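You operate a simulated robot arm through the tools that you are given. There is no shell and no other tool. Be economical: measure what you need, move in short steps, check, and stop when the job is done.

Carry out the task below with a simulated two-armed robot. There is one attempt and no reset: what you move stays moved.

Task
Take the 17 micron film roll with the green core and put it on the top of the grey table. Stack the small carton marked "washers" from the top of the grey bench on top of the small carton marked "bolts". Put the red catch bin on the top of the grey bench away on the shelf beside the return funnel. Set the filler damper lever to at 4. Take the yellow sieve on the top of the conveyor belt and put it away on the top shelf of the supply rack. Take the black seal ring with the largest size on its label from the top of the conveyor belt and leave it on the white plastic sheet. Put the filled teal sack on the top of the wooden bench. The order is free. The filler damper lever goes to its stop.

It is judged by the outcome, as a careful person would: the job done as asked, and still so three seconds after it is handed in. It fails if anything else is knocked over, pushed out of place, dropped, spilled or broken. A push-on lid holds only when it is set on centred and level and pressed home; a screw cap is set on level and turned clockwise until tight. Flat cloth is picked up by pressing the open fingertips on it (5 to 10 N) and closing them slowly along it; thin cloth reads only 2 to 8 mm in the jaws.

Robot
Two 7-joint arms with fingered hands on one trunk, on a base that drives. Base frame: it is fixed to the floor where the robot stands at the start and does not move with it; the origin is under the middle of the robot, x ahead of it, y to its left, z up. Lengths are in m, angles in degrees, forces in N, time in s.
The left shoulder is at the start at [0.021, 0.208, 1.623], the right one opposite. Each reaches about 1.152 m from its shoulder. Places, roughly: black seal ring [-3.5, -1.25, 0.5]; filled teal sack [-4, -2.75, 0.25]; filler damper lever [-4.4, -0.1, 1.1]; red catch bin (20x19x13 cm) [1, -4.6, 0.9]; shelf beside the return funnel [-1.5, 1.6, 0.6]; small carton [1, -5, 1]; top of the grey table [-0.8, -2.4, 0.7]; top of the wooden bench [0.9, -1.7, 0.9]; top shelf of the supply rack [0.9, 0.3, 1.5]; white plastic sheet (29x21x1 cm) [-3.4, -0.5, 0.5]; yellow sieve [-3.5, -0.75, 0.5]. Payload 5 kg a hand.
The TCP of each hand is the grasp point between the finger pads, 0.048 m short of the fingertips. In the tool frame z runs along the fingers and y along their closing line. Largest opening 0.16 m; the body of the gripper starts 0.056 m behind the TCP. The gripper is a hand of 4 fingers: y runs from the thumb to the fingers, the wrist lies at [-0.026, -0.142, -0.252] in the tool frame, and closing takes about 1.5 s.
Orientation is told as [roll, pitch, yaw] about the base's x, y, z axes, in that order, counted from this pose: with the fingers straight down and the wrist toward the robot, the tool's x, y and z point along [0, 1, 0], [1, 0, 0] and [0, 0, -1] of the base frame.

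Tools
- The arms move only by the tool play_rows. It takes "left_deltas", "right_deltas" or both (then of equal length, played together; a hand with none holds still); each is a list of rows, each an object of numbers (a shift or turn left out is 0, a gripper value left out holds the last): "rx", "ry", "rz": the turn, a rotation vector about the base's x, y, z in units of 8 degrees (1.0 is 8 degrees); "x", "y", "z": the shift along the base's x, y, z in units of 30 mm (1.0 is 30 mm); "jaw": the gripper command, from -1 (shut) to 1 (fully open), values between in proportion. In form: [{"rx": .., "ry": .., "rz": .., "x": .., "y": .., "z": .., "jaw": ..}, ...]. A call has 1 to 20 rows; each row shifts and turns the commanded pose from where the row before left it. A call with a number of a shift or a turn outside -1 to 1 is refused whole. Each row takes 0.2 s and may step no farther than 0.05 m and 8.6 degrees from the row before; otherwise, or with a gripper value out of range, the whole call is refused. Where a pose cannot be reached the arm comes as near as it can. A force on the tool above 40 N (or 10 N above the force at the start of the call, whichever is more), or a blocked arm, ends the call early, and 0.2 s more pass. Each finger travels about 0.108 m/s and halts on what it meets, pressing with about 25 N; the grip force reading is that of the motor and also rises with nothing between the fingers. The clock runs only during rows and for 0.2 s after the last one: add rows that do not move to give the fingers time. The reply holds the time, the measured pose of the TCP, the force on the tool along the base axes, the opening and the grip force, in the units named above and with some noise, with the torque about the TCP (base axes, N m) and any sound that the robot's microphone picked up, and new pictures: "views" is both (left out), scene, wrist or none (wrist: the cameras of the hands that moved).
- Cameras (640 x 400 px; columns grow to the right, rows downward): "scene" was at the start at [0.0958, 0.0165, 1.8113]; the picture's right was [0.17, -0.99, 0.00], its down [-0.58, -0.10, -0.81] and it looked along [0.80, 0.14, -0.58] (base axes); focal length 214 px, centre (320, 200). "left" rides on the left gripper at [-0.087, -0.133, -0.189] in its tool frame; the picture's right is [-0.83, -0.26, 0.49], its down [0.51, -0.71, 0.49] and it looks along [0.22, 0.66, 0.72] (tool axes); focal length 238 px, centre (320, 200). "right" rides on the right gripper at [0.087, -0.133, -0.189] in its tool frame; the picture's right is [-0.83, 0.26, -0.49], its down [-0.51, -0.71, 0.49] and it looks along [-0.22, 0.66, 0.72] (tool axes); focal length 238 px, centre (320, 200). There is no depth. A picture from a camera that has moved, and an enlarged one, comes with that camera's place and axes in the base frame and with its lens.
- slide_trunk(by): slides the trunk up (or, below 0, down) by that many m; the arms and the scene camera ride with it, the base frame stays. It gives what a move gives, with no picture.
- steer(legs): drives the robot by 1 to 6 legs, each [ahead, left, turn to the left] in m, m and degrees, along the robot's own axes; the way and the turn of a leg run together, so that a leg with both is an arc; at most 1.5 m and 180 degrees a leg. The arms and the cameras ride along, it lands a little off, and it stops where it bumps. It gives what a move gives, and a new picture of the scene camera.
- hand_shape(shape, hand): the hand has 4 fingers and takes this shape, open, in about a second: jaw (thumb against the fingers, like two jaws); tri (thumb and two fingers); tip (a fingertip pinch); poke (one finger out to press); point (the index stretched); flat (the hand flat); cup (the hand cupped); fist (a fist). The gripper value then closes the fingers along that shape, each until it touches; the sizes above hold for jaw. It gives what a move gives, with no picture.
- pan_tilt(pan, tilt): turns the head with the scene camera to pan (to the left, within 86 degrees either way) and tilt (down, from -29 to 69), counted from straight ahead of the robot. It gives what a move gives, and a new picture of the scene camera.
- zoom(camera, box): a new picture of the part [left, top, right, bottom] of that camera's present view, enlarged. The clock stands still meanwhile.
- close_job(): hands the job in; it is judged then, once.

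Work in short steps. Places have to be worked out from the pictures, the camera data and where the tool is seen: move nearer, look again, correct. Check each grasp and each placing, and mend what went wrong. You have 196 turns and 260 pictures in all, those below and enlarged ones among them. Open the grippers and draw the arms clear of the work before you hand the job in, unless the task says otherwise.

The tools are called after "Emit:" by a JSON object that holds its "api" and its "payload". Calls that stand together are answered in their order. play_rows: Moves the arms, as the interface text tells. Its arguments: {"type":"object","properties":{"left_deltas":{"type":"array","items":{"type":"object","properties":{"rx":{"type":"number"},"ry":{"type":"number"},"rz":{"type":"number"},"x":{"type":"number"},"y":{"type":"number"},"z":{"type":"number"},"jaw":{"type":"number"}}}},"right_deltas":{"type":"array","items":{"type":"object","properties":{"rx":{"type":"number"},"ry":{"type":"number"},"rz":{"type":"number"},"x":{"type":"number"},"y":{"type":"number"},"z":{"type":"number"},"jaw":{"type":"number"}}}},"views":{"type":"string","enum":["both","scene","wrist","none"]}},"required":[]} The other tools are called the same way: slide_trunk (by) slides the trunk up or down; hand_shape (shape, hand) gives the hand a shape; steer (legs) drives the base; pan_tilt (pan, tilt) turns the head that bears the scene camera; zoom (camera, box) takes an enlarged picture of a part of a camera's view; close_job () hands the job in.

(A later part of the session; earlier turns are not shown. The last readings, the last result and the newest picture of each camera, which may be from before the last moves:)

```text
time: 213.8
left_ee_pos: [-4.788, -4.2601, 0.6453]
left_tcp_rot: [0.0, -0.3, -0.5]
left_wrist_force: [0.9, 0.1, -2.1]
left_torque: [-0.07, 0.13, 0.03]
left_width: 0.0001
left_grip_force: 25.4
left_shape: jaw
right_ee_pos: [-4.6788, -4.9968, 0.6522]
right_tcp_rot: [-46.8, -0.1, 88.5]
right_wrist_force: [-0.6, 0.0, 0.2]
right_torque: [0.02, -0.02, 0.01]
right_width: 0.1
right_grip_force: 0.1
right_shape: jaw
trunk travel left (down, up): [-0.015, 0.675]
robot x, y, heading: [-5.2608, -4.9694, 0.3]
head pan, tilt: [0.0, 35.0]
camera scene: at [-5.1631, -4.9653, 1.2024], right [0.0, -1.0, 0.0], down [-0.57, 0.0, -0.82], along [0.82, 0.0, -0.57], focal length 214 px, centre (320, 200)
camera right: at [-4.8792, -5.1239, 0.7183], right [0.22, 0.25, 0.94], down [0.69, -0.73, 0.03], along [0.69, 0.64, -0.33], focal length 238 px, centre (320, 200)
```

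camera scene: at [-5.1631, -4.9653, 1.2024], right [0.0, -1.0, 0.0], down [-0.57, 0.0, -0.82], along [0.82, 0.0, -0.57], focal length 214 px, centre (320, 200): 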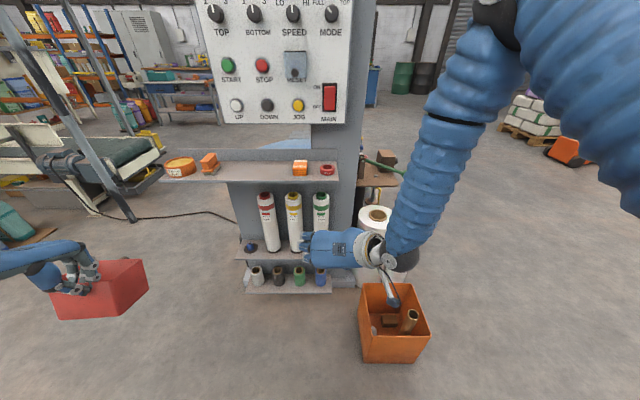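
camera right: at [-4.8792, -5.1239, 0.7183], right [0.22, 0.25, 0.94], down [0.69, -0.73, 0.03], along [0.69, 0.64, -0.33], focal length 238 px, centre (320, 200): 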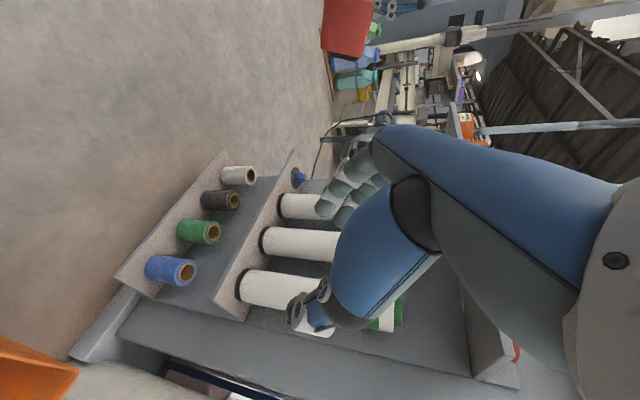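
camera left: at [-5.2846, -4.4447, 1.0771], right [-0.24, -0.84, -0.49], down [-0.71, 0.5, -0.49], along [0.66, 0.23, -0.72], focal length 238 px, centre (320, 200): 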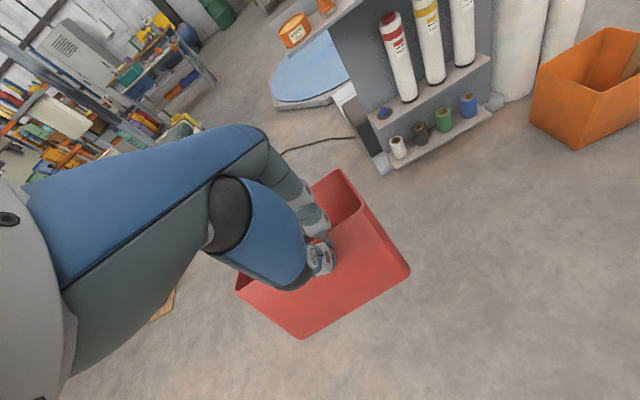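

Adjust y, narrow the opening to about 8 cm (neighbour spacing ≈9 cm), go nearer, and check alignment.

Emit:
{"api": "play_rows", "payload": {"right_deltas": [{"y": 0.4, "z": -0.4, "jaw": 0.05}, {"y": 0.4, "z": -0.4}, {"x": 0.8, "z": -0.4}, {"x": 0.8, "z": -0.4}, {"x": 0.8}, {"x": 0.5}, {}], "views": "wrist"}}

Emit:
{"api": "zoom", "payload": {"camera": "scene", "box": [240, 170, 400, 290]}}

```text
time: 215.4
left_ee_pos: [-4.789, -4.2594, 0.6468]
left_tcp_rot: [-0.1, -0.2, -0.4]
left_wrist_force: [0.8, 0.1, -2.1]
left_torque: [-0.09, 0.12, 0.01]
left_width: 0.0
left_grip_force: 24.9
left_shape: jaw
right_ee_pos: [-4.5921, -4.972, 0.6039]
right_tcp_rot: [-46.8, -0.1, 88.8]
right_wrist_force: [0.7, 0.5, 0.1]
right_torque: [0.0, 0.0, -0.02]
right_width: 0.0845
right_grip_force: 0.0
right_shape: jaw
trunk travel left (down, up): [-0.015, 0.675]
robot x, y, heading: [-5.2625, -4.969, 0.2]
head pan, tilt: [0.0, 35.0]
camera right: at [-4.7923, -5.0995, 0.6689], right [0.22, 0.25, 0.94], down [0.69, -0.72, 0.03], along [0.69, 0.64, -0.34], focal length 238 px, centre (320, 200)
```

right: 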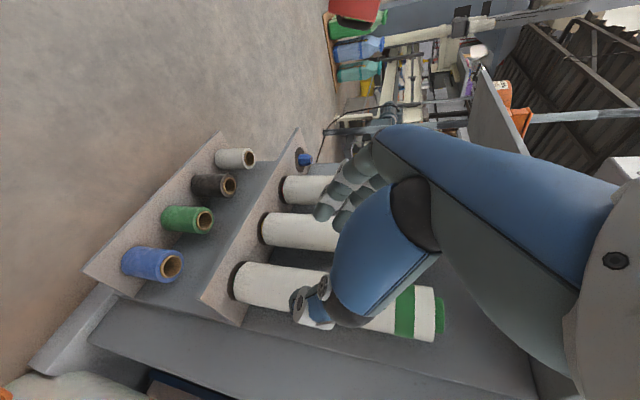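

```text
3.33 times, centred on (320, 230) of scene
camera zoom: at [-5.1629, -4.9652, 1.2023], right [0.01, -1.0, 0.0], down [-0.57, 0.0, -0.82], along [0.82, 0.0, -0.57], focal length 715 px, centre (320, 100)
```

zoom: 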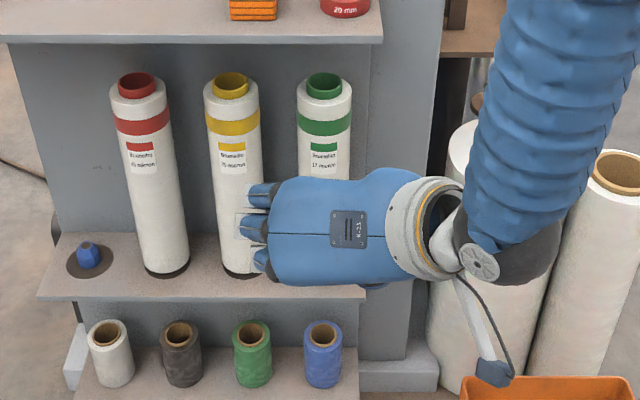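

Alignment good (roll y≈-4.973). Advance to the roll.

Emit:
{"api": "play_rows", "payload": {"right_deltas": [{"x": 0.6}, {"x": 0.6}, {"x": 0.6}, {"x": 0.6}, {"x": 0.6}, {"x": 0.6}, {"x": 0.6}, {"x": 0.5}, {}], "views": "wrist"}}

Emit:
{"api": "zoom", "payload": {"camera": "scene", "box": [240, 170, 400, 290]}}

```text
time: 217.4
left_ee_pos: [-4.7884, -4.2595, 0.648]
left_tcp_rot: [0.0, -0.4, -0.4]
left_wrist_force: [0.1, 0.0, -1.4]
left_torque: [-0.08, 0.12, 0.03]
left_width: 0.0002
left_grip_force: 25.2
left_shape: jaw
right_ee_pos: [-4.4505, -4.9713, 0.6019]
right_tcp_rot: [-46.8, 0.0, 88.8]
right_wrist_force: [0.2, -0.4, 1.0]
right_torque: [0.03, 0.0, 0.04]
right_width: 0.0842
right_grip_force: 0.0
right_shape: jaw
trunk travel left (down, up): [-0.015, 0.675]
robot x, y, heading: [-5.2596, -4.9655, 0.2]
head pan, tilt: [0.0, 35.0]
camera right: at [-4.65, -5.0995, 0.6684], right [0.22, 0.25, 0.94], down [0.69, -0.72, 0.03], along [0.69, 0.64, -0.33], focal length 238 px, centre (320, 200)
```

right: 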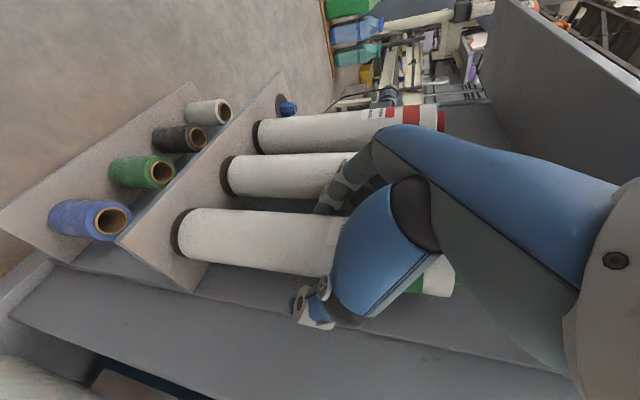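

```text
3.33 times, centred on (320, 230) of scene
camera zoom: at [-5.1629, -4.9652, 1.2023], right [0.01, -1.0, 0.0], down [-0.57, 0.0, -0.82], along [0.82, 0.0, -0.57], focal length 715 px, centre (320, 100)
```

zoom: 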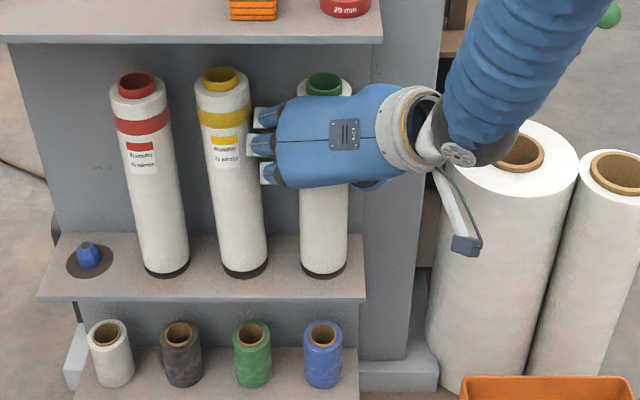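

The fingers lightly lean the yellow roll; closing will free it. Close gently.

Emit:
{"api": "play_rows", "payload": {"right_deltas": [{"jaw": -0.05}, {"jaw": -0.12}, {"jaw": -0.2}, {"jaw": -0.28}, {"jaw": -0.36}, {"jaw": -0.45}, {"jaw": -0.6}, {"jaw": -0.8}, {}, {}], "views": "wrist"}}

Emit:
{"api": "zoom", "payload": {"camera": "scene", "box": [240, 170, 400, 290]}}

```text
time: 219.6
left_ee_pos: [-4.7875, -4.2589, 0.6465]
left_tcp_rot: [0.0, -0.3, -0.5]
left_wrist_force: [0.1, 0.9, -2.3]
left_torque: [-0.04, 0.09, 0.01]
left_width: 0.0
left_grip_force: 25.0
left_shape: jaw
right_ee_pos: [-4.4494, -4.9698, 0.6022]
right_tcp_rot: [-46.7, -0.1, 88.6]
right_wrist_force: [0.8, 0.9, 0.4]
right_torque: [0.07, -0.04, 0.03]
right_width: 0.0577
right_grip_force: 25.0
right_shape: jaw
trunk travel left (down, up): [-0.015, 0.675]
robot x, y, heading: [-5.2591, -4.9666, 0.3]
head pan, tilt: [0.0, 35.0]
camera right: at [-4.6501, -5.0996, 0.6684], right [0.22, 0.25, 0.94], down [0.69, -0.72, 0.03], along [0.69, 0.64, -0.33], focal length 238 px, centre (320, 200)
```

right: 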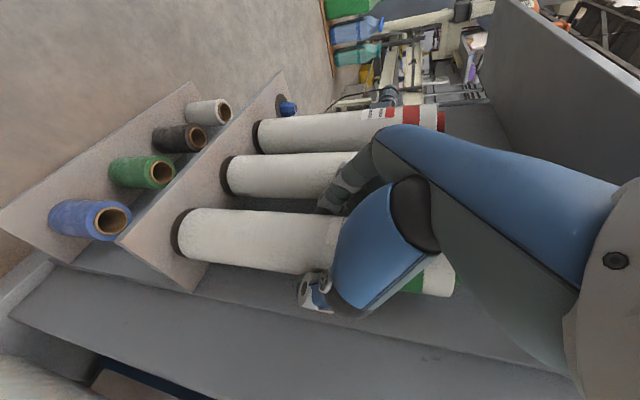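

```text
3.33 times, centred on (320, 230) of scene
camera zoom: at [-5.1629, -4.9652, 1.2023], right [0.01, -1.0, 0.0], down [-0.57, 0.0, -0.82], along [0.82, 0.0, -0.57], focal length 715 px, centre (320, 100)
```

zoom: 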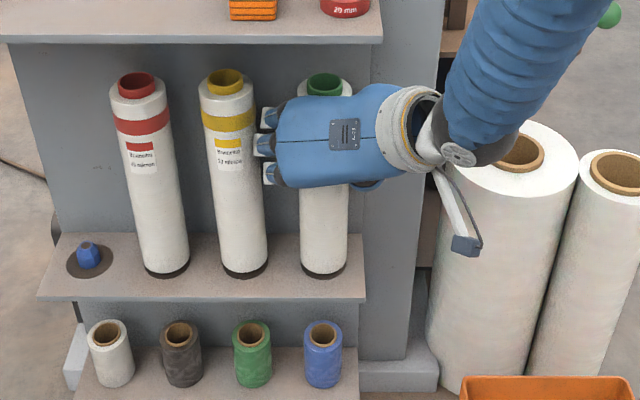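

Gripped (5.8 cm, 25 N). Lift slightly while shifting away from the yellow roll, then pull straight out.

Emit:
{"api": "play_rows", "payload": {"right_deltas": [{"z": 0.3}, {"z": 0.3, "y": -0.15}, {"z": 0.3, "y": -0.2}, {"y": -0.1, "x": -0.2}, {"x": -0.4}, {"x": -0.6}, {"x": -0.7}, {"x": -0.7}, {"x": -0.7}, {"x": -0.7}, {"x": -0.7}, {}], "views": "wrist"}}

Emit:
{"api": "zoom", "payload": {"camera": "scene", "box": [240, 170, 400, 290]}}

```text
time: 222.2
left_ee_pos: [-4.788, -4.2609, 0.6469]
left_tcp_rot: [0.0, -0.3, -0.4]
left_wrist_force: [-0.3, -0.2, -2.3]
left_torque: [-0.05, 0.12, 0.05]
left_width: 0.0
left_grip_force: 24.9
left_shape: jaw
right_ee_pos: [-4.5926, -4.9835, 0.6305]
right_tcp_rot: [-46.8, -0.1, 88.7]
right_wrist_force: [-0.2, 0.2, -6.2]
right_torque: [-0.04, 0.09, -0.01]
right_width: 0.0567
right_grip_force: 24.8
right_shape: jaw
trunk travel left (down, up): [-0.015, 0.675]
robot x, y, heading: [-5.2572, -4.9671, 0.5]
head pan, tilt: [0.0, 35.0]
camera right: at [-4.7929, -5.1119, 0.6962], right [0.22, 0.25, 0.94], down [0.69, -0.72, 0.03], along [0.69, 0.64, -0.34], focal length 238 px, centre (320, 200)
```

right: 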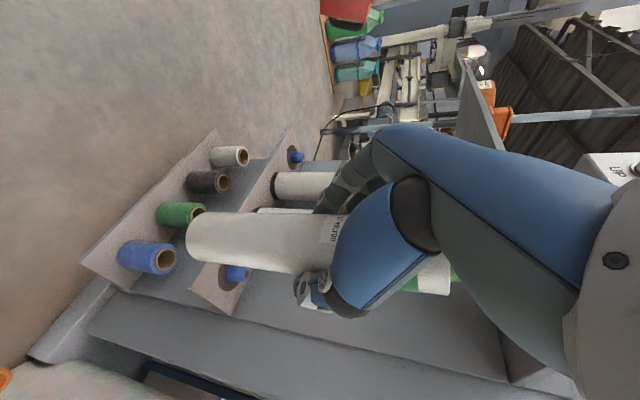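

```text
3.33 times, centred on (320, 230) of scene
camera zoom: at [-5.1626, -4.9652, 1.2023], right [0.0, -1.0, 0.0], down [-0.57, 0.0, -0.82], along [0.82, 0.0, -0.57], focal length 715 px, centre (320, 100)
```

zoom: 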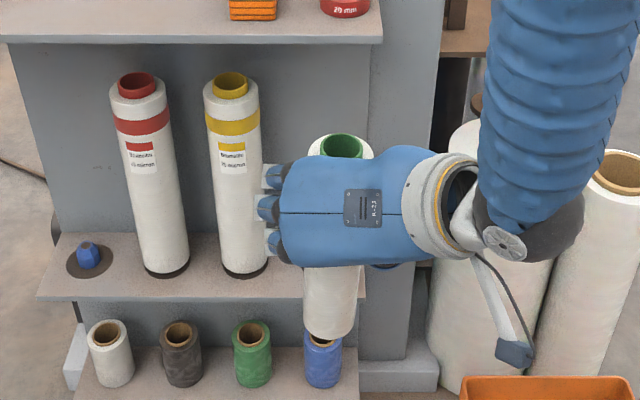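

Roll is held, shelf mates upright. Back off, raise the trunk, and drive the south way round toward the grey table.

Emit:
{"api": "steer", "payload": {"legs": [[-0.4, 0, 0]]}}

Emit:
{"api": "slide_trunk", "payload": {"by": 0.4}}

Emit:
{"api": "steer", "payload": {"legs": [[0, -1.3, 0], [1.5, 0, 0], [1.5, 0, 0], [1.5, 0, 0], [0.4, 0, 0], [0.0, 0.0, 90]]}}

```text
time: 224.7
left_ee_pos: [-5.1871, -4.2606, 0.6477]
left_tcp_rot: [0.0, -0.3, -0.6]
left_wrist_force: [-0.4, -0.2, -1.9]
left_torque: [-0.09, 0.09, 0.04]
left_width: 0.0
left_grip_force: 25.0
left_shape: jaw
right_ee_pos: [-4.9944, -4.9873, 0.6315]
right_tcp_rot: [-46.7, -0.2, 88.6]
right_wrist_force: [0.1, 0.8, -6.9]
right_torque: [-0.07, 0.11, 0.01]
right_width: 0.0569
right_grip_force: 24.8
right_shape: jaw
trunk travel left (down, up): [-0.015, 0.675]
robot x, y, heading: [-5.6609, -4.9704, -0.1]
head pan, tilt: [0.0, 35.0]
camera scene: at [-5.5634, -4.9669, 1.2024], right [0.0, -1.0, 0.0], down [-0.57, 0.0, -0.82], along [0.82, 0.0, -0.57], focal length 214 px, centre (320, 200)
```

scene: 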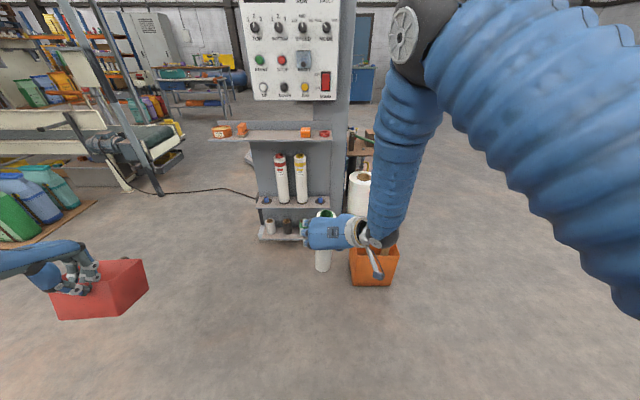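

```text
time: 228.5
left_ee_pos: [-5.1864, -4.2622, 1.0468]
left_tcp_rot: [0.0, -0.2, -0.6]
left_wrist_force: [-0.1, 0.0, -2.8]
left_torque: [-0.03, 0.11, 0.01]
left_width: 0.0002
left_grip_force: 24.4
left_shape: jaw
right_ee_pos: [-4.9924, -4.9866, 1.0307]
right_tcp_rot: [-46.7, 0.0, 88.6]
right_wrist_force: [-0.3, -0.2, -6.9]
right_torque: [-0.02, 0.1, -0.01]
right_width: 0.0568
right_grip_force: 24.8
right_shape: jaw
trunk travel left (down, up): [-0.415, 0.275]
robot x, y, heading: [-5.6631, -4.97, -0.0]
head pan, tilt: [0.0, 35.0]
```

```text
time: 262.1
left_ee_pos: [-1.4662, -5.6773, 1.0473]
left_tcp_rot: [0.0, -0.4, 92.1]
left_wrist_force: [-0.4, 0.4, -2.5]
left_torque: [-0.09, -0.08, 0.02]
left_width: 0.0002
left_grip_force: 25.1
left_shape: jaw
right_ee_pos: [-0.7516, -5.4514, 1.0297]
right_tcp_rot: [-46.6, -0.1, -178.9]
right_wrist_force: [0.6, -0.3, -6.6]
right_torque: [-0.09, -0.03, -0.03]
right_width: 0.0569
right_grip_force: 24.8
right_shape: jaw
trunk travel left (down, up): [-0.415, 0.275]
robot x, y, heading: [-0.7387, -6.1172, 92.8]
head pan, tilt: [0.0, 35.0]
camera scene: at [-0.7452, -6.0177, 1.6023], right [1.0, 0.05, 0.0], down [0.03, -0.57, -0.82], along [-0.04, 0.82, -0.57], focal length 214 px, centre (320, 200)
```

scene: 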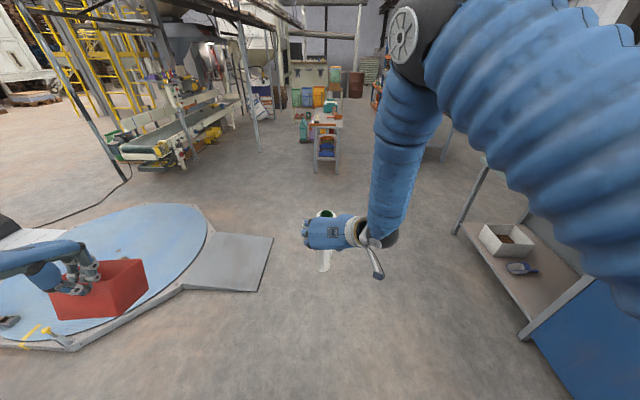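

Emit:
{"api": "steer", "payload": {"legs": [[1.1, 0, -2.8], [1.1, 0, 0]]}}

Emit:
{"api": "zoom", "payload": {"camera": "scene", "box": [230, 80, 430, 230]}}

```text
time: 273.0
left_ee_pos: [-1.5177, -3.4387, 1.0473]
left_tcp_rot: [0.1, -0.2, 90.9]
left_wrist_force: [0.5, 0.2, -2.0]
left_torque: [-0.13, -0.07, 0.01]
left_width: 0.0001
left_grip_force: 24.9
left_shape: jaw
right_ee_pos: [-0.7987, -3.2277, 1.0304]
right_tcp_rot: [-46.7, 0.0, -180.0]
right_wrist_force: [-0.2, 1.2, -7.0]
right_torque: [-0.09, -0.02, 0.02]
right_width: 0.0566
right_grip_force: 25.4
right_shape: jaw
trunk travel left (down, up): [-0.415, 0.275]
robot x, y, heading: [-0.7958, -3.8938, 91.7]
head pan, tilt: [0.0, 35.0]
camera scene: at [-0.8042, -3.7945, 1.6023], right [1.0, 0.03, 0.0], down [0.02, -0.57, -0.82], along [-0.02, 0.82, -0.57], focal length 214 px, centre (320, 200)
```

scene: 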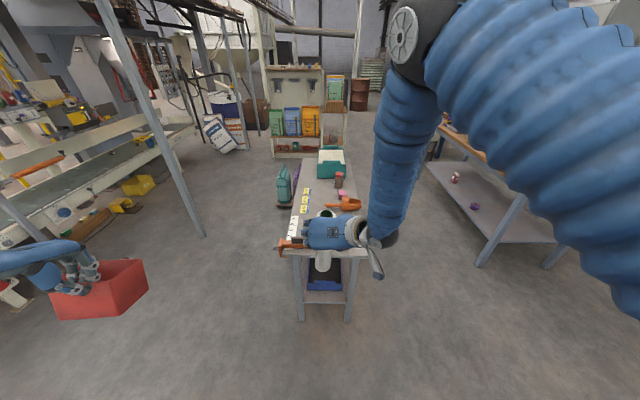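

```text
2.67 times, centred on (330, 155) of scene
camera zoom: at [-0.8042, -3.7945, 1.6023], right [1.0, 0.03, 0.0], down [0.02, -0.57, -0.82], along [-0.02, 0.82, -0.57], focal length 572 px, centre (293, 320)
```

zoom: 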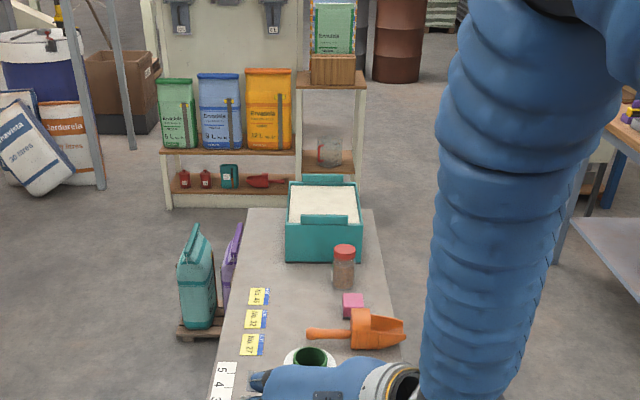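

Emit:
{"api": "zoom", "payload": {"camera": "right", "box": [0, 0, 640, 400]}}

Emit:
{"api": "zoom", "payload": {"camera": "left", "box": [0, 0, 640, 400]}}

```text
1.00 times, centred on (320, 200) of right (not enlarged: the box is as wide or as high as the picture)
camera zoom: at [-0.6657, -3.4237, 1.096], right [-0.26, 0.22, 0.94], down [0.71, 0.7, 0.03], along [-0.66, 0.68, -0.34], focal length 238 px, centre (320, 200)
```

zoom: 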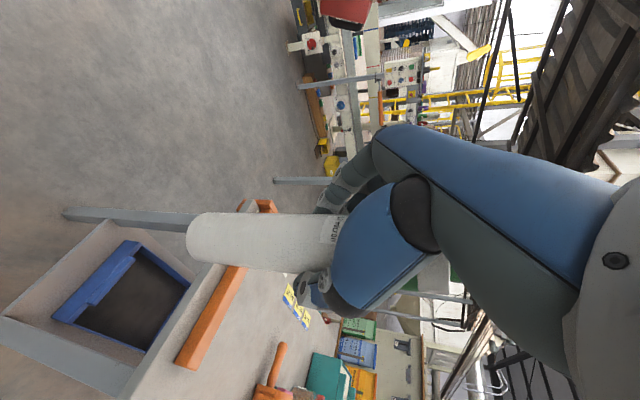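

```text
1.00 times, centred on (320, 200) of left (not enlarged: the box is as wide or as high as the picture)
camera zoom: at [-1.4292, -3.5716, 1.2366], right [0.84, -0.24, -0.49], down [-0.5, -0.71, -0.49], along [-0.23, 0.66, -0.72], focal length 238 px, centre (320, 200)
```

zoom: 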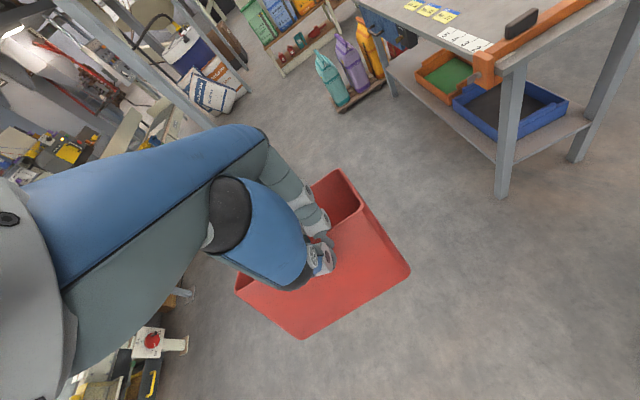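

I move the roll aside a bit to see the free area of the table.

Emit:
{"api": "play_rows", "payload": {"right_deltas": [{"x": 0.9, "z": 0.4}, {"x": 0.9, "z": 0.4}, {"x": 0.9, "z": 0.4}, {"x": 0.9, "z": 0.4}, {"x": 0.9}, {"x": 0.9}, {"x": 0.9}, {"x": 0.9}, {"x": 0.9}, {"x": 0.9}, {}], "views": "none"}}

Emit:
{"api": "zoom", "payload": {"camera": "scene", "box": [240, 140, 420, 270]}}

```text
time: 275.4
left_ee_pos: [-1.5187, -3.439, 1.0457]
left_tcp_rot: [0.0, -0.3, 91.0]
left_wrist_force: [-0.5, 0.3, -3.2]
left_torque: [-0.1, -0.11, 0.0]
left_width: 0.0
left_grip_force: 24.9
left_shape: jaw
right_ee_pos: [-0.5297, -3.2272, 1.0783]
right_tcp_rot: [-46.7, -0.1, -179.9]
right_wrist_force: [-0.1, -0.6, -5.9]
right_torque: [-0.11, -0.07, -0.05]
right_width: 0.0569
right_grip_force: 24.7
right_shape: jaw
trunk travel left (down, up): [-0.415, 0.275]
robot x, y, heading: [-0.7983, -3.8951, 91.4]
head pan, tilt: [0.0, 35.0]
```

```text
3.08 times, centred on (330, 205) of scene
camera zoom: at [-0.8049, -3.795, 1.6023], right [1.0, 0.03, 0.0], down [0.02, -0.57, -0.82], along [-0.02, 0.82, -0.57], focal length 660 px, centre (289, 185)
```

zoom: 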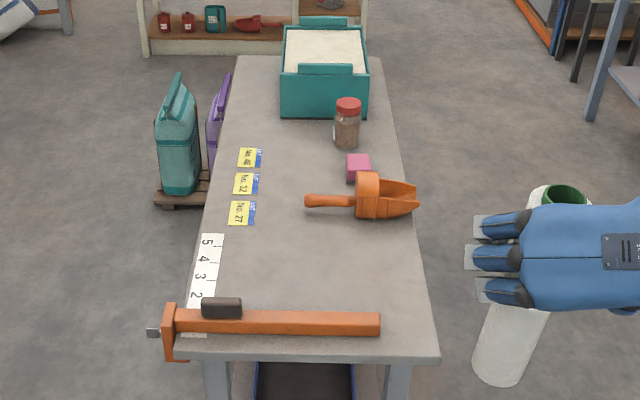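

Free spot ≈(-0.77,-2.77). Drive 0.4 m closer and bring the roll over that spot.

Emit:
{"api": "steer", "payload": {"legs": [[0.4, 0, -1.4]]}}

Emit:
{"api": "play_rows", "payload": {"right_deltas": [{"x": -0.9}, {"x": -0.9}, {"x": -0.9}, {"x": -0.9}, {"x": -0.9}, {"x": -0.9}, {"x": -0.9}, {"x": -0.9}, {}]}}

```text
time: 277.9
left_ee_pos: [-1.5118, -3.0315, 1.0465]
left_tcp_rot: [0.0, -0.3, 89.4]
left_wrist_force: [-0.3, 0.1, -1.9]
left_torque: [-0.18, -0.09, 0.02]
left_width: 0.0002
left_grip_force: 25.2
left_shape: jaw
right_ee_pos: [-0.5182, -2.8456, 1.0779]
right_tcp_rot: [-46.6, -0.1, 178.6]
right_wrist_force: [0.2, -0.2, -6.6]
right_torque: [-0.13, -0.03, -0.03]
right_width: 0.0567
right_grip_force: 25.0
right_shape: jaw
trunk travel left (down, up): [-0.415, 0.275]
robot x, y, heading: [-0.8009, -3.5061, 89.8]
head pan, tilt: [0.0, 35.0]
camera scene: at [-0.8071, -3.405, 1.6022], right [1.0, 0.0, 0.0], down [0.0, -0.57, -0.82], along [0.0, 0.82, -0.57], focal length 214 px, centre (320, 200)
```

scene: 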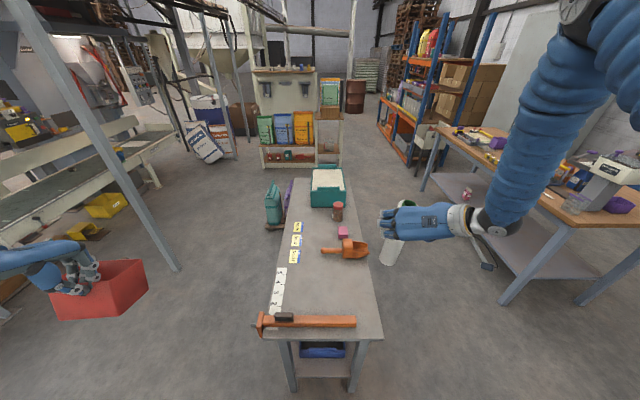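

```text
time: 279.9
left_ee_pos: [-1.5122, -3.0323, 1.0484]
left_tcp_rot: [0.1, -0.2, 89.4]
left_wrist_force: [0.4, 0.0, -1.5]
left_torque: [-0.09, 0.02, -0.02]
left_width: 0.0001
left_grip_force: 25.2
left_shape: jaw
right_ee_pos: [-0.7327, -2.8456, 1.0778]
right_tcp_rot: [-46.6, -0.1, 178.5]
right_wrist_force: [0.7, 0.0, -7.1]
right_torque: [-0.1, 0.05, 0.08]
right_width: 0.057
right_grip_force: 24.9
right_shape: jaw
trunk travel left (down, up): [-0.415, 0.275]
robot x, y, heading: [-0.8032, -3.5061, 90.1]
head pan, tilt: [0.0, 35.0]
camera scene: at [-0.8063, -3.4057, 1.6023], right [1.0, 0.0, 0.0], down [0.0, -0.57, -0.82], along [0.0, 0.82, -0.57], focal length 214 px, centre (320, 200)
camera right: at [-0.6048, -3.0452, 1.1436], right [-0.25, 0.22, 0.94], down [0.73, 0.69, 0.03], along [-0.64, 0.69, -0.34], focal length 238 px, centre (320, 200)
```

scene: 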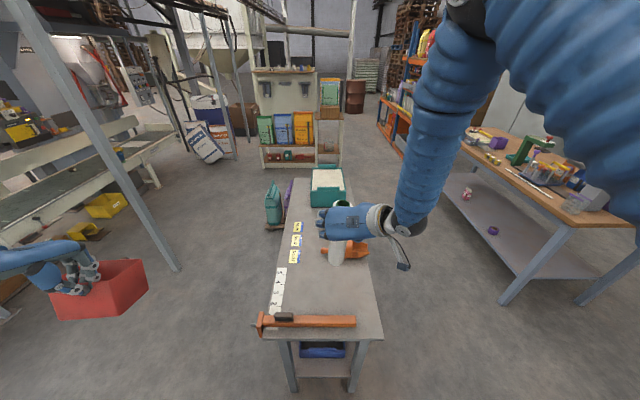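
right: 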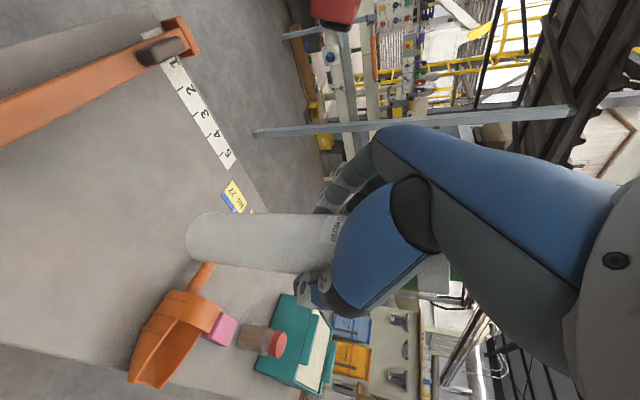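

Emit:
{"api": "play_rows", "payload": {"right_deltas": [{"x": -0.5, "y": 0.9}, {"x": -0.5, "y": 0.8}, {"z": -0.9}, {"z": -0.9}, {"z": -0.9}, {"z": -0.9}, {"z": -0.9}, {}]}}

```text
time: 281.7
left_ee_pos: [-1.5116, -3.0345, 1.0467]
left_tcp_rot: [0.1, -0.2, 89.4]
left_wrist_force: [0.0, 0.2, -1.3]
left_torque: [-0.1, -0.04, -0.02]
left_width: 0.0
left_grip_force: 25.1
left_shape: jaw
right_ee_pos: [-0.7649, -2.7926, 0.9459]
right_tcp_rot: [-47.0, -0.1, 178.5]
right_wrist_force: [-2.0, 2.3, 12.0]
right_torque: [0.24, 0.44, 0.0]
right_width: 0.0574
right_grip_force: 24.7
right_shape: jaw
trunk travel left (down, up): [-0.415, 0.275]
robot x, y, heading: [-0.8077, -3.5062, 90.3]
head pan, tilt: [0.0, 35.0]
camera scene: at [-0.8078, -3.4074, 1.6026], right [1.0, 0.0, 0.0], down [0.0, -0.57, -0.82], along [0.0, 0.82, -0.57], focal length 214 px, centre (320, 200)
camera right: at [-0.6361, -2.993, 1.0097], right [-0.25, 0.22, 0.94], down [0.73, 0.69, 0.03], along [-0.64, 0.69, -0.33], focal length 238 px, centre (320, 200)
```

scene: 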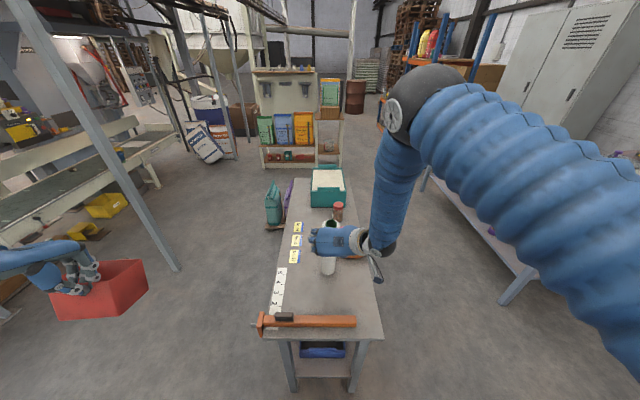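
right: 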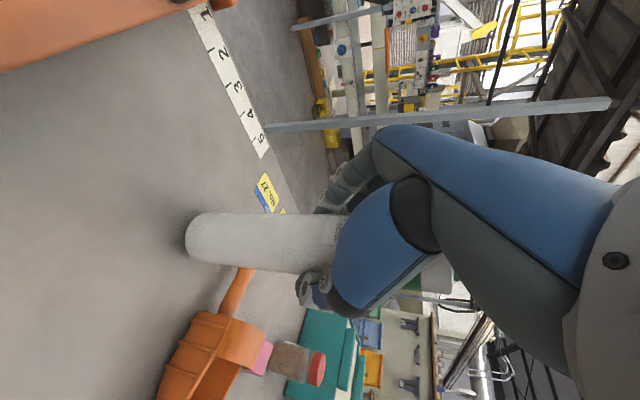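

Contact: the roll stands on the table (z≈0.78), clear of the scoop. Ease and release slowly.

Emit:
{"api": "play_rows", "payload": {"right_deltas": [{"z": 0.1}, {"jaw": -0.3}, {"jaw": -0.2}, {"jaw": -0.1}, {"jaw": 0}, {"jaw": 0.1}, {"jaw": 0.2}, {"jaw": 0.4}, {}, {"y": -0.3, "z": 0.3}, {"y": -0.6, "z": 0.6}, {"y": -0.6, "z": 0.6}, {"y": -0.6, "z": 0.6}, {"y": -0.6, "z": 0.6}, {"y": -0.6, "z": 0.6}, {}]}}

```text
time: 285.1
left_ee_pos: [-1.5132, -3.0312, 1.0456]
left_tcp_rot: [-0.1, -0.2, 89.5]
left_wrist_force: [0.7, 0.0, -2.8]
left_torque: [-0.15, -0.03, 0.01]
left_width: 0.0001
left_grip_force: 25.1
left_shape: jaw
right_ee_pos: [-0.7624, -2.893, 1.0443]
right_tcp_rot: [-46.7, 0.0, 178.5]
right_wrist_force: [-0.2, 1.0, -1.0]
right_torque: [-0.06, 0.0, 0.02]
right_width: 0.1115
right_grip_force: 0.1
right_shape: jaw
trunk travel left (down, up): [-0.415, 0.275]
robot x, y, heading: [-0.8074, -3.5048, 90.1]
head pan, tilt: [0.0, 35.0]
camera scene: at [-0.8073, -3.4054, 1.6022], right [1.0, 0.0, 0.0], down [0.0, -0.57, -0.82], along [0.0, 0.82, -0.57], focal length 214 px, centre (320, 200)
camera right: at [-0.6347, -3.0931, 1.1105], right [-0.25, 0.22, 0.94], down [0.73, 0.69, 0.03], along [-0.64, 0.69, -0.34], focal length 238 px, centre (320, 200)
```

scene: 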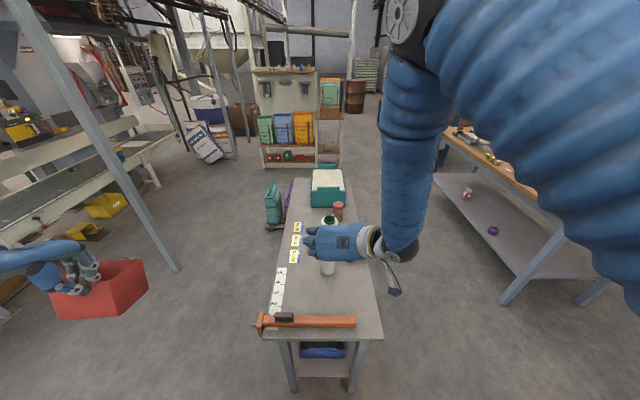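
right: 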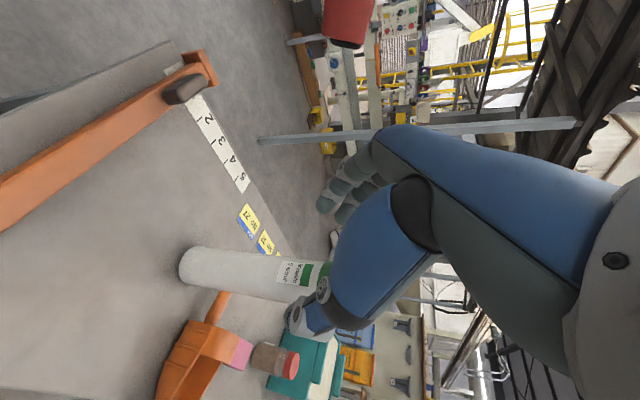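

Film roll stands on the grey table. Back away, then tidy both arms for travel.

Emit:
{"api": "steer", "payload": {"legs": [[-0.6, 0, 0]]}}

Emit:
{"api": "play_rows", "payload": {"left_deltas": [{"x": 0.9, "y": 0.4}, {"x": 0.9, "y": 0.4}, {"x": 0.9, "y": 0.4}, {"x": 0.9, "y": 0.4}, {"x": 0.9, "y": 0.4}, {"x": 0.9, "y": 0.4}, {"x": 0.9, "y": 0.4}, {"x": 0.9, "y": 0.4}, {"x": 0.9, "y": 0.4}, {}, {}, {}, {}, {}, {}, {}, {}, {}], "right_deltas": [{"x": 0.9, "rx": -0.95}, {"x": 0.9, "rx": -0.95}, {"x": 0.9, "rx": -0.95}, {"x": 0.9, "rx": -0.95}, {"x": 0.9, "rx": -0.95}, {"x": 0.9, "rx": -0.95}, {"rz": -1, "x": 0.5}, {"rz": -1, "x": 0.5}, {"rz": -1}, {"rz": -1}, {"rz": -1}, {"rz": -1}, {"rz": -1}, {"rz": -1}, {"rz": -1}, {"rz": -1}, {"rz": -1}, {}], "views": "scene"}}

```text
time: 288.5
left_ee_pos: [-1.5133, -3.6392, 1.0469]
left_tcp_rot: [0.0, -0.3, 89.8]
left_wrist_force: [0.3, -0.3, -1.6]
left_torque: [-0.12, -0.07, -0.05]
left_width: 0.0
left_grip_force: 24.7
left_shape: jaw
right_ee_pos: [-0.7643, -3.4927, 1.0454]
right_tcp_rot: [-46.8, -0.1, 179.1]
right_wrist_force: [0.0, -0.8, 0.5]
right_torque: [-0.01, 0.0, 0.02]
right_width: 0.1114
right_grip_force: 0.0
right_shape: jaw
trunk travel left (down, up): [-0.415, 0.275]
robot x, y, heading: [-0.8012, -4.1087, 90.7]
head pan, tilt: [0.0, 35.0]
camera scene: at [-0.8044, -4.0062, 1.6024], right [1.0, 0.01, 0.0], down [0.01, -0.57, -0.82], along [-0.01, 0.82, -0.57], focal length 214 px, centre (320, 200)
```

scene: 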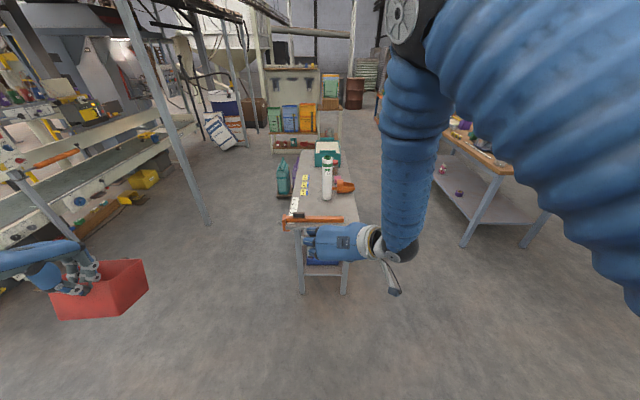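

```text
time: 292.3
left_ee_pos: [-1.2689, -3.5286, 1.0477]
left_tcp_rot: [0.2, -0.2, 89.9]
left_wrist_force: [0.4, 0.9, -2.2]
left_torque: [-0.12, -0.02, 0.0]
left_width: 0.0003
left_grip_force: 25.3
left_shape: jaw
right_ee_pos: [-0.5714, -3.493, 1.0434]
right_tcp_rot: [-1.2, 0.6, 91.3]
right_wrist_force: [-0.2, 0.0, 0.3]
right_torque: [0.01, 0.04, 0.01]
right_width: 0.1116
right_grip_force: 0.0
right_shape: jaw
trunk travel left (down, up): [-0.415, 0.275]
robot x, y, heading: [-0.8007, -4.1046, 90.5]
head pan, tilt: [0.0, 35.0]
camera scene: at [-0.8033, -4.0052, 1.6023], right [1.0, 0.01, 0.0], down [0.01, -0.57, -0.82], along [-0.01, 0.82, -0.57], focal length 214 px, centre (320, 200)
```

scene: 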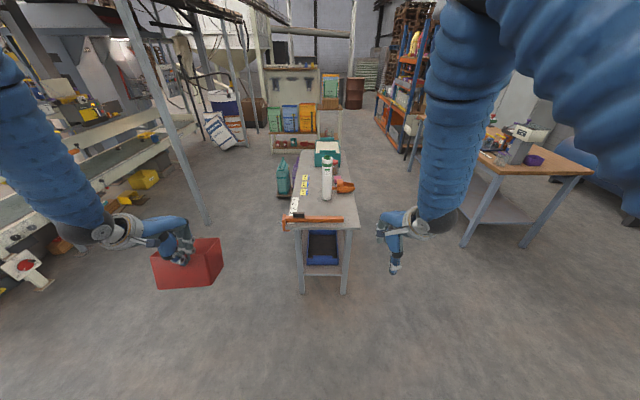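

All clear. Raise the trunk and drive north through the corridor toward the funnel's north side.

Emit:
{"api": "slide_trunk", "payload": {"by": 0.2}}

Emit:
{"api": "steer", "payload": {"legs": [[0, -0.83, -0.5], [1.5, 0, 0], [1.5, 0, 0], [1.2, 0, 0]]}}

```text
time: 294.4
left_ee_pos: [-1.2709, -3.5302, 1.2469]
left_tcp_rot: [0.2, -0.2, 89.8]
left_wrist_force: [-0.2, 0.8, -3.1]
left_torque: [-0.12, -0.06, -0.01]
left_width: 0.0
left_grip_force: 24.6
left_shape: jaw
right_ee_pos: [-0.5717, -3.4937, 1.2444]
right_tcp_rot: [-1.1, 0.6, 91.2]
right_wrist_force: [-0.7, -0.2, -0.3]
right_torque: [0.02, 0.0, 0.01]
right_width: 0.1116
right_grip_force: 0.1
right_shape: jaw
trunk travel left (down, up): [-0.615, 0.075]
robot x, y, heading: [-0.8041, -4.108, 90.3]
head pan, tilt: [0.0, 35.0]
```

```text
time: 318.5
left_ee_pos: [-0.3853, 0.6646, 1.2487]
left_tcp_rot: [0.1, -0.3, 88.6]
left_wrist_force: [0.8, 0.3, -2.5]
left_torque: [-0.06, -0.06, 0.01]
left_width: 0.0
left_grip_force: 25.4
left_shape: jaw
right_ee_pos: [0.3121, 0.6835, 1.2452]
right_tcp_rot: [-1.1, 0.6, 89.9]
right_wrist_force: [-0.3, 0.9, -0.1]
right_torque: [0.04, 0.0, -0.01]
right_width: 0.1117
right_grip_force: 0.0
right_shape: jaw
trunk travel left (down, up): [-0.615, 0.075]
robot x, y, heading: [0.0688, 0.0779, 89.2]
head pan, tilt: [0.0, 35.0]
camera scene: at [0.0685, 0.1771, 1.8023], right [1.0, -0.01, 0.0], down [-0.01, -0.57, -0.82], along [0.01, 0.82, -0.57], focal length 214 px, centre (320, 200)
```

scene: 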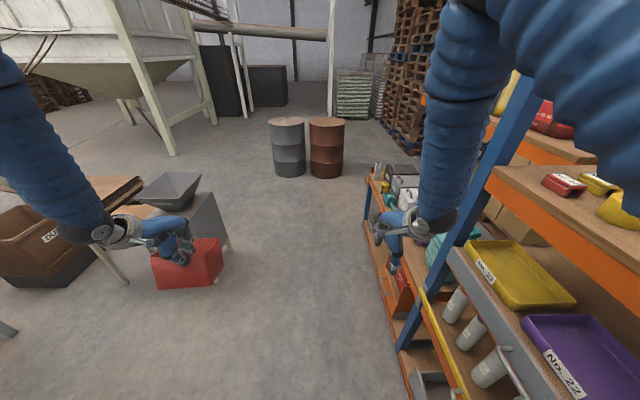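

Emit:
{"api": "steer", "payload": {"legs": [[1.4, 0, 0.8], [0.95, 0, 0], [0, 0, 90], [1.5, 0, 0], [0.12, 0, 0], [0, 0, 90]]}}

Emit:
{"api": "pan_tilt", "payload": {"pan": 0, "tilt": 45}}

```text
time: 345.7
left_ee_pos: [-1.0811, 1.8314, 1.2466]
left_tcp_rot: [0.1, -0.2, -88.2]
left_wrist_force: [-0.6, 0.6, -2.1]
left_torque: [0.13, 0.09, -0.02]
left_width: 0.0001
left_grip_force: 25.3
left_shape: jaw
right_ee_pos: [-1.7762, 1.7702, 1.2448]
right_tcp_rot: [-1.2, 0.6, -86.7]
right_wrist_force: [1.0, 0.8, -0.4]
right_torque: [0.0, 0.01, 0.0]
right_width: 0.1114
right_grip_force: 0.1
right_shape: jaw
trunk travel left (down, up): [-0.615, 0.075]
robot x, y, heading: [-1.5698, 2.3894, -87.5]
head pan, tilt: [0.0, 35.0]
camera scene: at [-1.5652, 2.2935, 1.8023], right [-1.0, -0.05, 0.0], down [-0.03, 0.57, -0.82], along [0.04, -0.82, -0.57], focal length 214 px, centre (320, 200)
```

scene: 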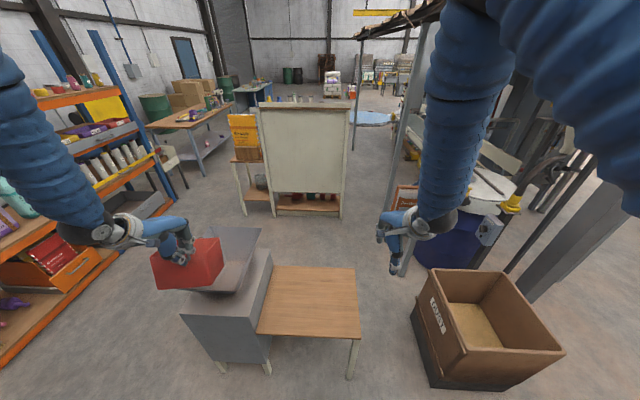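

```text
time: 346.4
left_ee_pos: [-1.0808, 1.8338, 1.2466]
left_tcp_rot: [-0.1, -0.3, -88.1]
left_wrist_force: [0.4, -0.6, -1.8]
left_torque: [0.12, 0.08, 0.01]
left_width: 0.0
left_grip_force: 25.3
left_shape: jaw
right_ee_pos: [-1.7777, 1.7707, 1.2449]
right_tcp_rot: [-1.1, 0.5, -86.7]
right_wrist_force: [0.1, -1.3, -0.2]
right_torque: [-0.04, 0.01, 0.0]
right_width: 0.1118
right_grip_force: 0.1
right_shape: jaw
trunk travel left (down, up): [-0.615, 0.075]
robot x, y, heading: [-1.5698, 2.3915, -87.3]
head pan, tilt: [0.0, 45.0]
camera scene: at [-1.5652, 2.3003, 1.7876], right [-1.0, -0.05, 0.0], down [-0.03, 0.71, -0.71], along [0.03, -0.71, -0.71], focal length 214 px, centre (320, 200)
```

scene: 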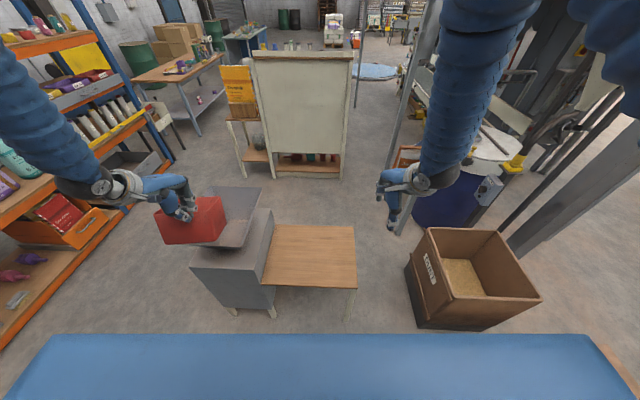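

The shelf top (≈x -1.75…-1.23, y 1.36…1.80, z≈0.6) is empty. Move the bin over its centre, the right hand aside.

Emit:
{"api": "play_rows", "payload": {"left_deltas": [{"x": -0.95, "y": -0.4}, {"x": -0.95, "y": -0.4}, {"x": -0.95, "y": -0.4}, {"x": -0.95, "y": -0.4}, {"x": -0.95, "y": -0.4}, {"x": -0.95, "y": -0.4}, {"x": -0.95, "y": -0.4}, {"x": -0.95, "y": -0.4}, {"x": -0.95, "y": -0.4}, {"x": -0.95, "y": -0.4}, {"x": -0.95, "y": -0.4}, {"x": -0.95, "y": -0.4}, {"x": -0.95, "y": -0.4}, {"x": -0.95, "y": -0.4}, {}], "right_deltas": [{"x": -0.9}, {"x": -0.9}, {"x": -0.9}, {"x": -0.9}, {"x": -0.9}, {"x": -0.9}, {}, {}, {}, {}, {}, {}, {}, {}, {}], "views": "scene"}}

```text
time: 349.6
left_ee_pos: [-1.4806, 1.6645, 1.249]
left_tcp_rot: [0.1, -0.2, -88.1]
left_wrist_force: [0.5, 0.1, -2.1]
left_torque: [0.14, 0.06, 0.0]
left_width: 0.0
left_grip_force: 25.5
left_shape: jaw
right_ee_pos: [-1.9402, 1.7705, 1.2444]
right_tcp_rot: [-1.1, 0.6, -86.7]
right_wrist_force: [0.3, 0.1, 0.1]
right_torque: [-0.03, 0.03, -0.01]
right_width: 0.1117
right_grip_force: 0.1
right_shape: jaw
trunk travel left (down, up): [-0.615, 0.075]
robot x, y, heading: [-1.5666, 2.3922, -87.5]
head pan, tilt: [0.0, 45.0]
camera scene: at [-1.5652, 2.3004, 1.7875], right [-1.0, -0.05, 0.0], down [-0.03, 0.71, -0.71], along [0.03, -0.71, -0.71], focal length 214 px, centre (320, 200)
```

scene: 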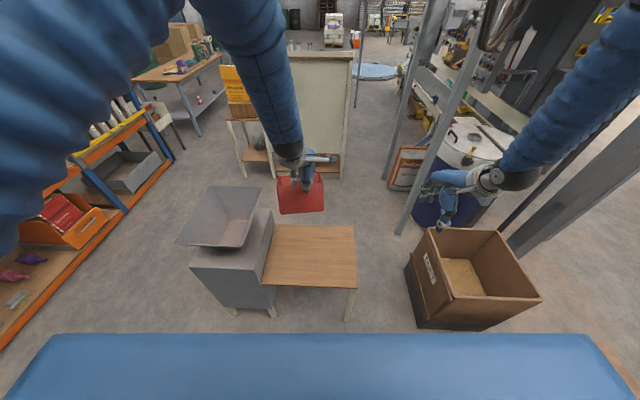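

Emit:
{"api": "slide_trunk", "payload": {"by": -0.39}}

Emit:
{"api": "play_rows", "payload": {"left_deltas": [{"z": -0.6}, {}]}}

```text
time: 353.4
left_ee_pos: [-1.4805, 1.6638, 0.8581]
left_tcp_rot: [0.1, -0.3, -88.0]
left_wrist_force: [0.4, 1.5, -2.0]
left_torque: [0.11, 0.08, 0.01]
left_width: 0.0
left_grip_force: 25.3
left_shape: jaw
right_ee_pos: [-1.9405, 1.7697, 0.8555]
right_tcp_rot: [-1.3, 0.7, -86.6]
right_wrist_force: [-1.3, -0.6, 0.4]
right_torque: [-0.02, -0.01, 0.0]
right_width: 0.1117
right_grip_force: 0.0
right_shape: jaw
trunk travel left (down, up): [-0.225, 0.465]
robot x, y, heading: [-1.5678, 2.3861, -87.5]
head pan, tilt: [0.0, 45.0]
```

```text
time: 354.0
left_ee_pos: [-1.4812, 1.6648, 0.8408]
left_tcp_rot: [0.2, -0.4, -88.2]
left_wrist_force: [-0.2, -0.1, -2.2]
left_torque: [0.09, 0.07, 0.03]
left_width: 0.0
left_grip_force: 25.0
left_shape: jaw
right_ee_pos: [-1.9396, 1.7712, 0.8551]
right_tcp_rot: [-1.2, 0.6, -86.8]
right_wrist_force: [-0.5, 0.1, 0.2]
right_torque: [0.01, 0.0, -0.02]
right_width: 0.1117
right_grip_force: 0.1
right_shape: jaw
trunk travel left (down, up): [-0.225, 0.465]
robot x, y, heading: [-1.5664, 2.3901, -87.6]
head pan, tilt: [0.0, 45.0]
camera scene: at [-1.566, 2.301, 1.3976], right [-1.0, -0.05, 0.0], down [-0.03, 0.71, -0.71], along [0.03, -0.71, -0.71], focal length 214 px, centre (320, 200)
camera left: at [-1.5716, 1.7951, 1.0307], right [-0.84, 0.23, -0.49], down [0.48, 0.72, -0.49], along [0.24, -0.65, -0.72], focal length 238 px, centre (320, 200)
```

scene: 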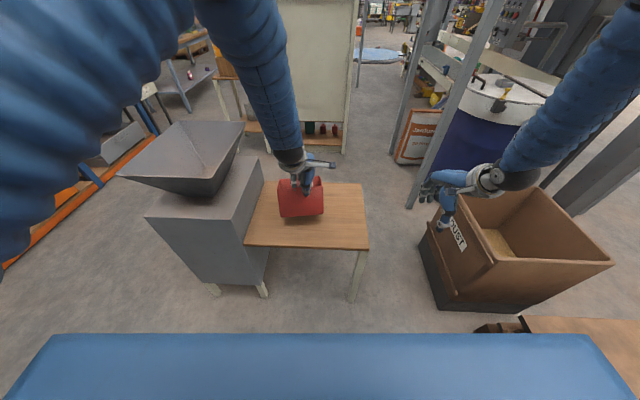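
left: 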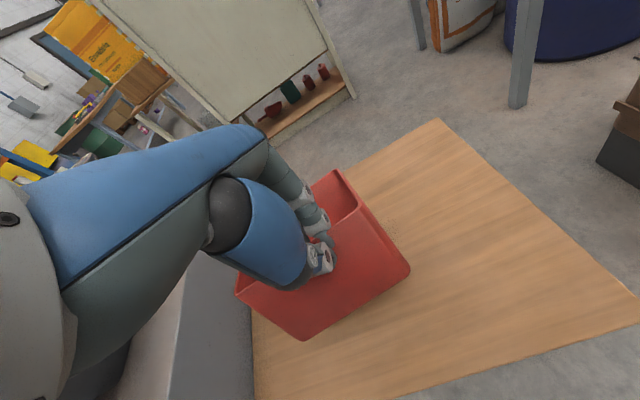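

Bin is over the shelf interior. Lower until it touches.

Emit:
{"api": "play_rows", "payload": {"left_deltas": [{"z": -0.6}, {"z": -0.6}, {"z": -0.5}, {"z": -0.5}, {"z": -0.4}, {"z": -0.3}, {"z": -0.3}, {"z": -0.3}, {"z": -0.3}, {"z": -0.3}, {"z": -0.2}, {}], "views": "wrist"}}

```text
time: 355.3
left_ee_pos: [-1.4799, 1.6576, 0.767]
left_tcp_rot: [0.0, -1.1, -87.9]
left_wrist_force: [-0.8, 9.1, 27.6]
left_torque: [0.39, 0.07, 0.06]
left_width: 0.0003
left_grip_force: 24.8
left_shape: jaw
right_ee_pos: [-1.9392, 1.7691, 0.8554]
right_tcp_rot: [-1.2, 0.6, -86.6]
right_wrist_force: [-0.1, -0.9, -1.2]
right_torque: [0.08, 0.04, 0.07]
right_width: 0.1117
right_grip_force: 0.1
right_shape: jaw
trunk travel left (down, up): [-0.225, 0.465]
robot x, y, heading: [-1.5701, 2.3904, -87.2]
head pan, tilt: [0.0, 45.0]
stopped in row 6 (left hand): the force on the tool passed its limit at 43 N (the readings are from after the stop); the commanded pose is now the measured one
camera left: at [-1.5714, 1.7913, 0.9543], right [-0.84, 0.22, -0.49], down [0.48, 0.72, -0.51], along [0.24, -0.66, -0.71], focal length 238 px, centre (320, 200)
```

left: 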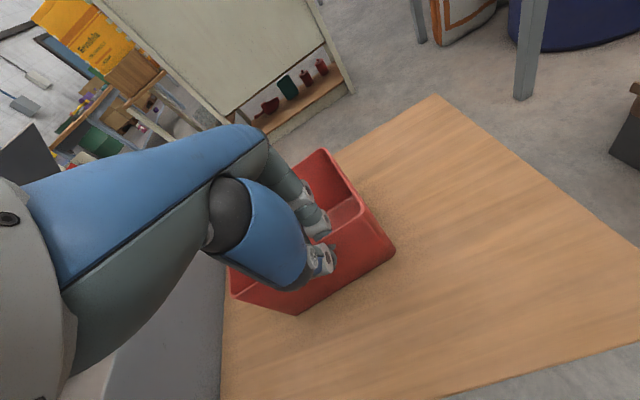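

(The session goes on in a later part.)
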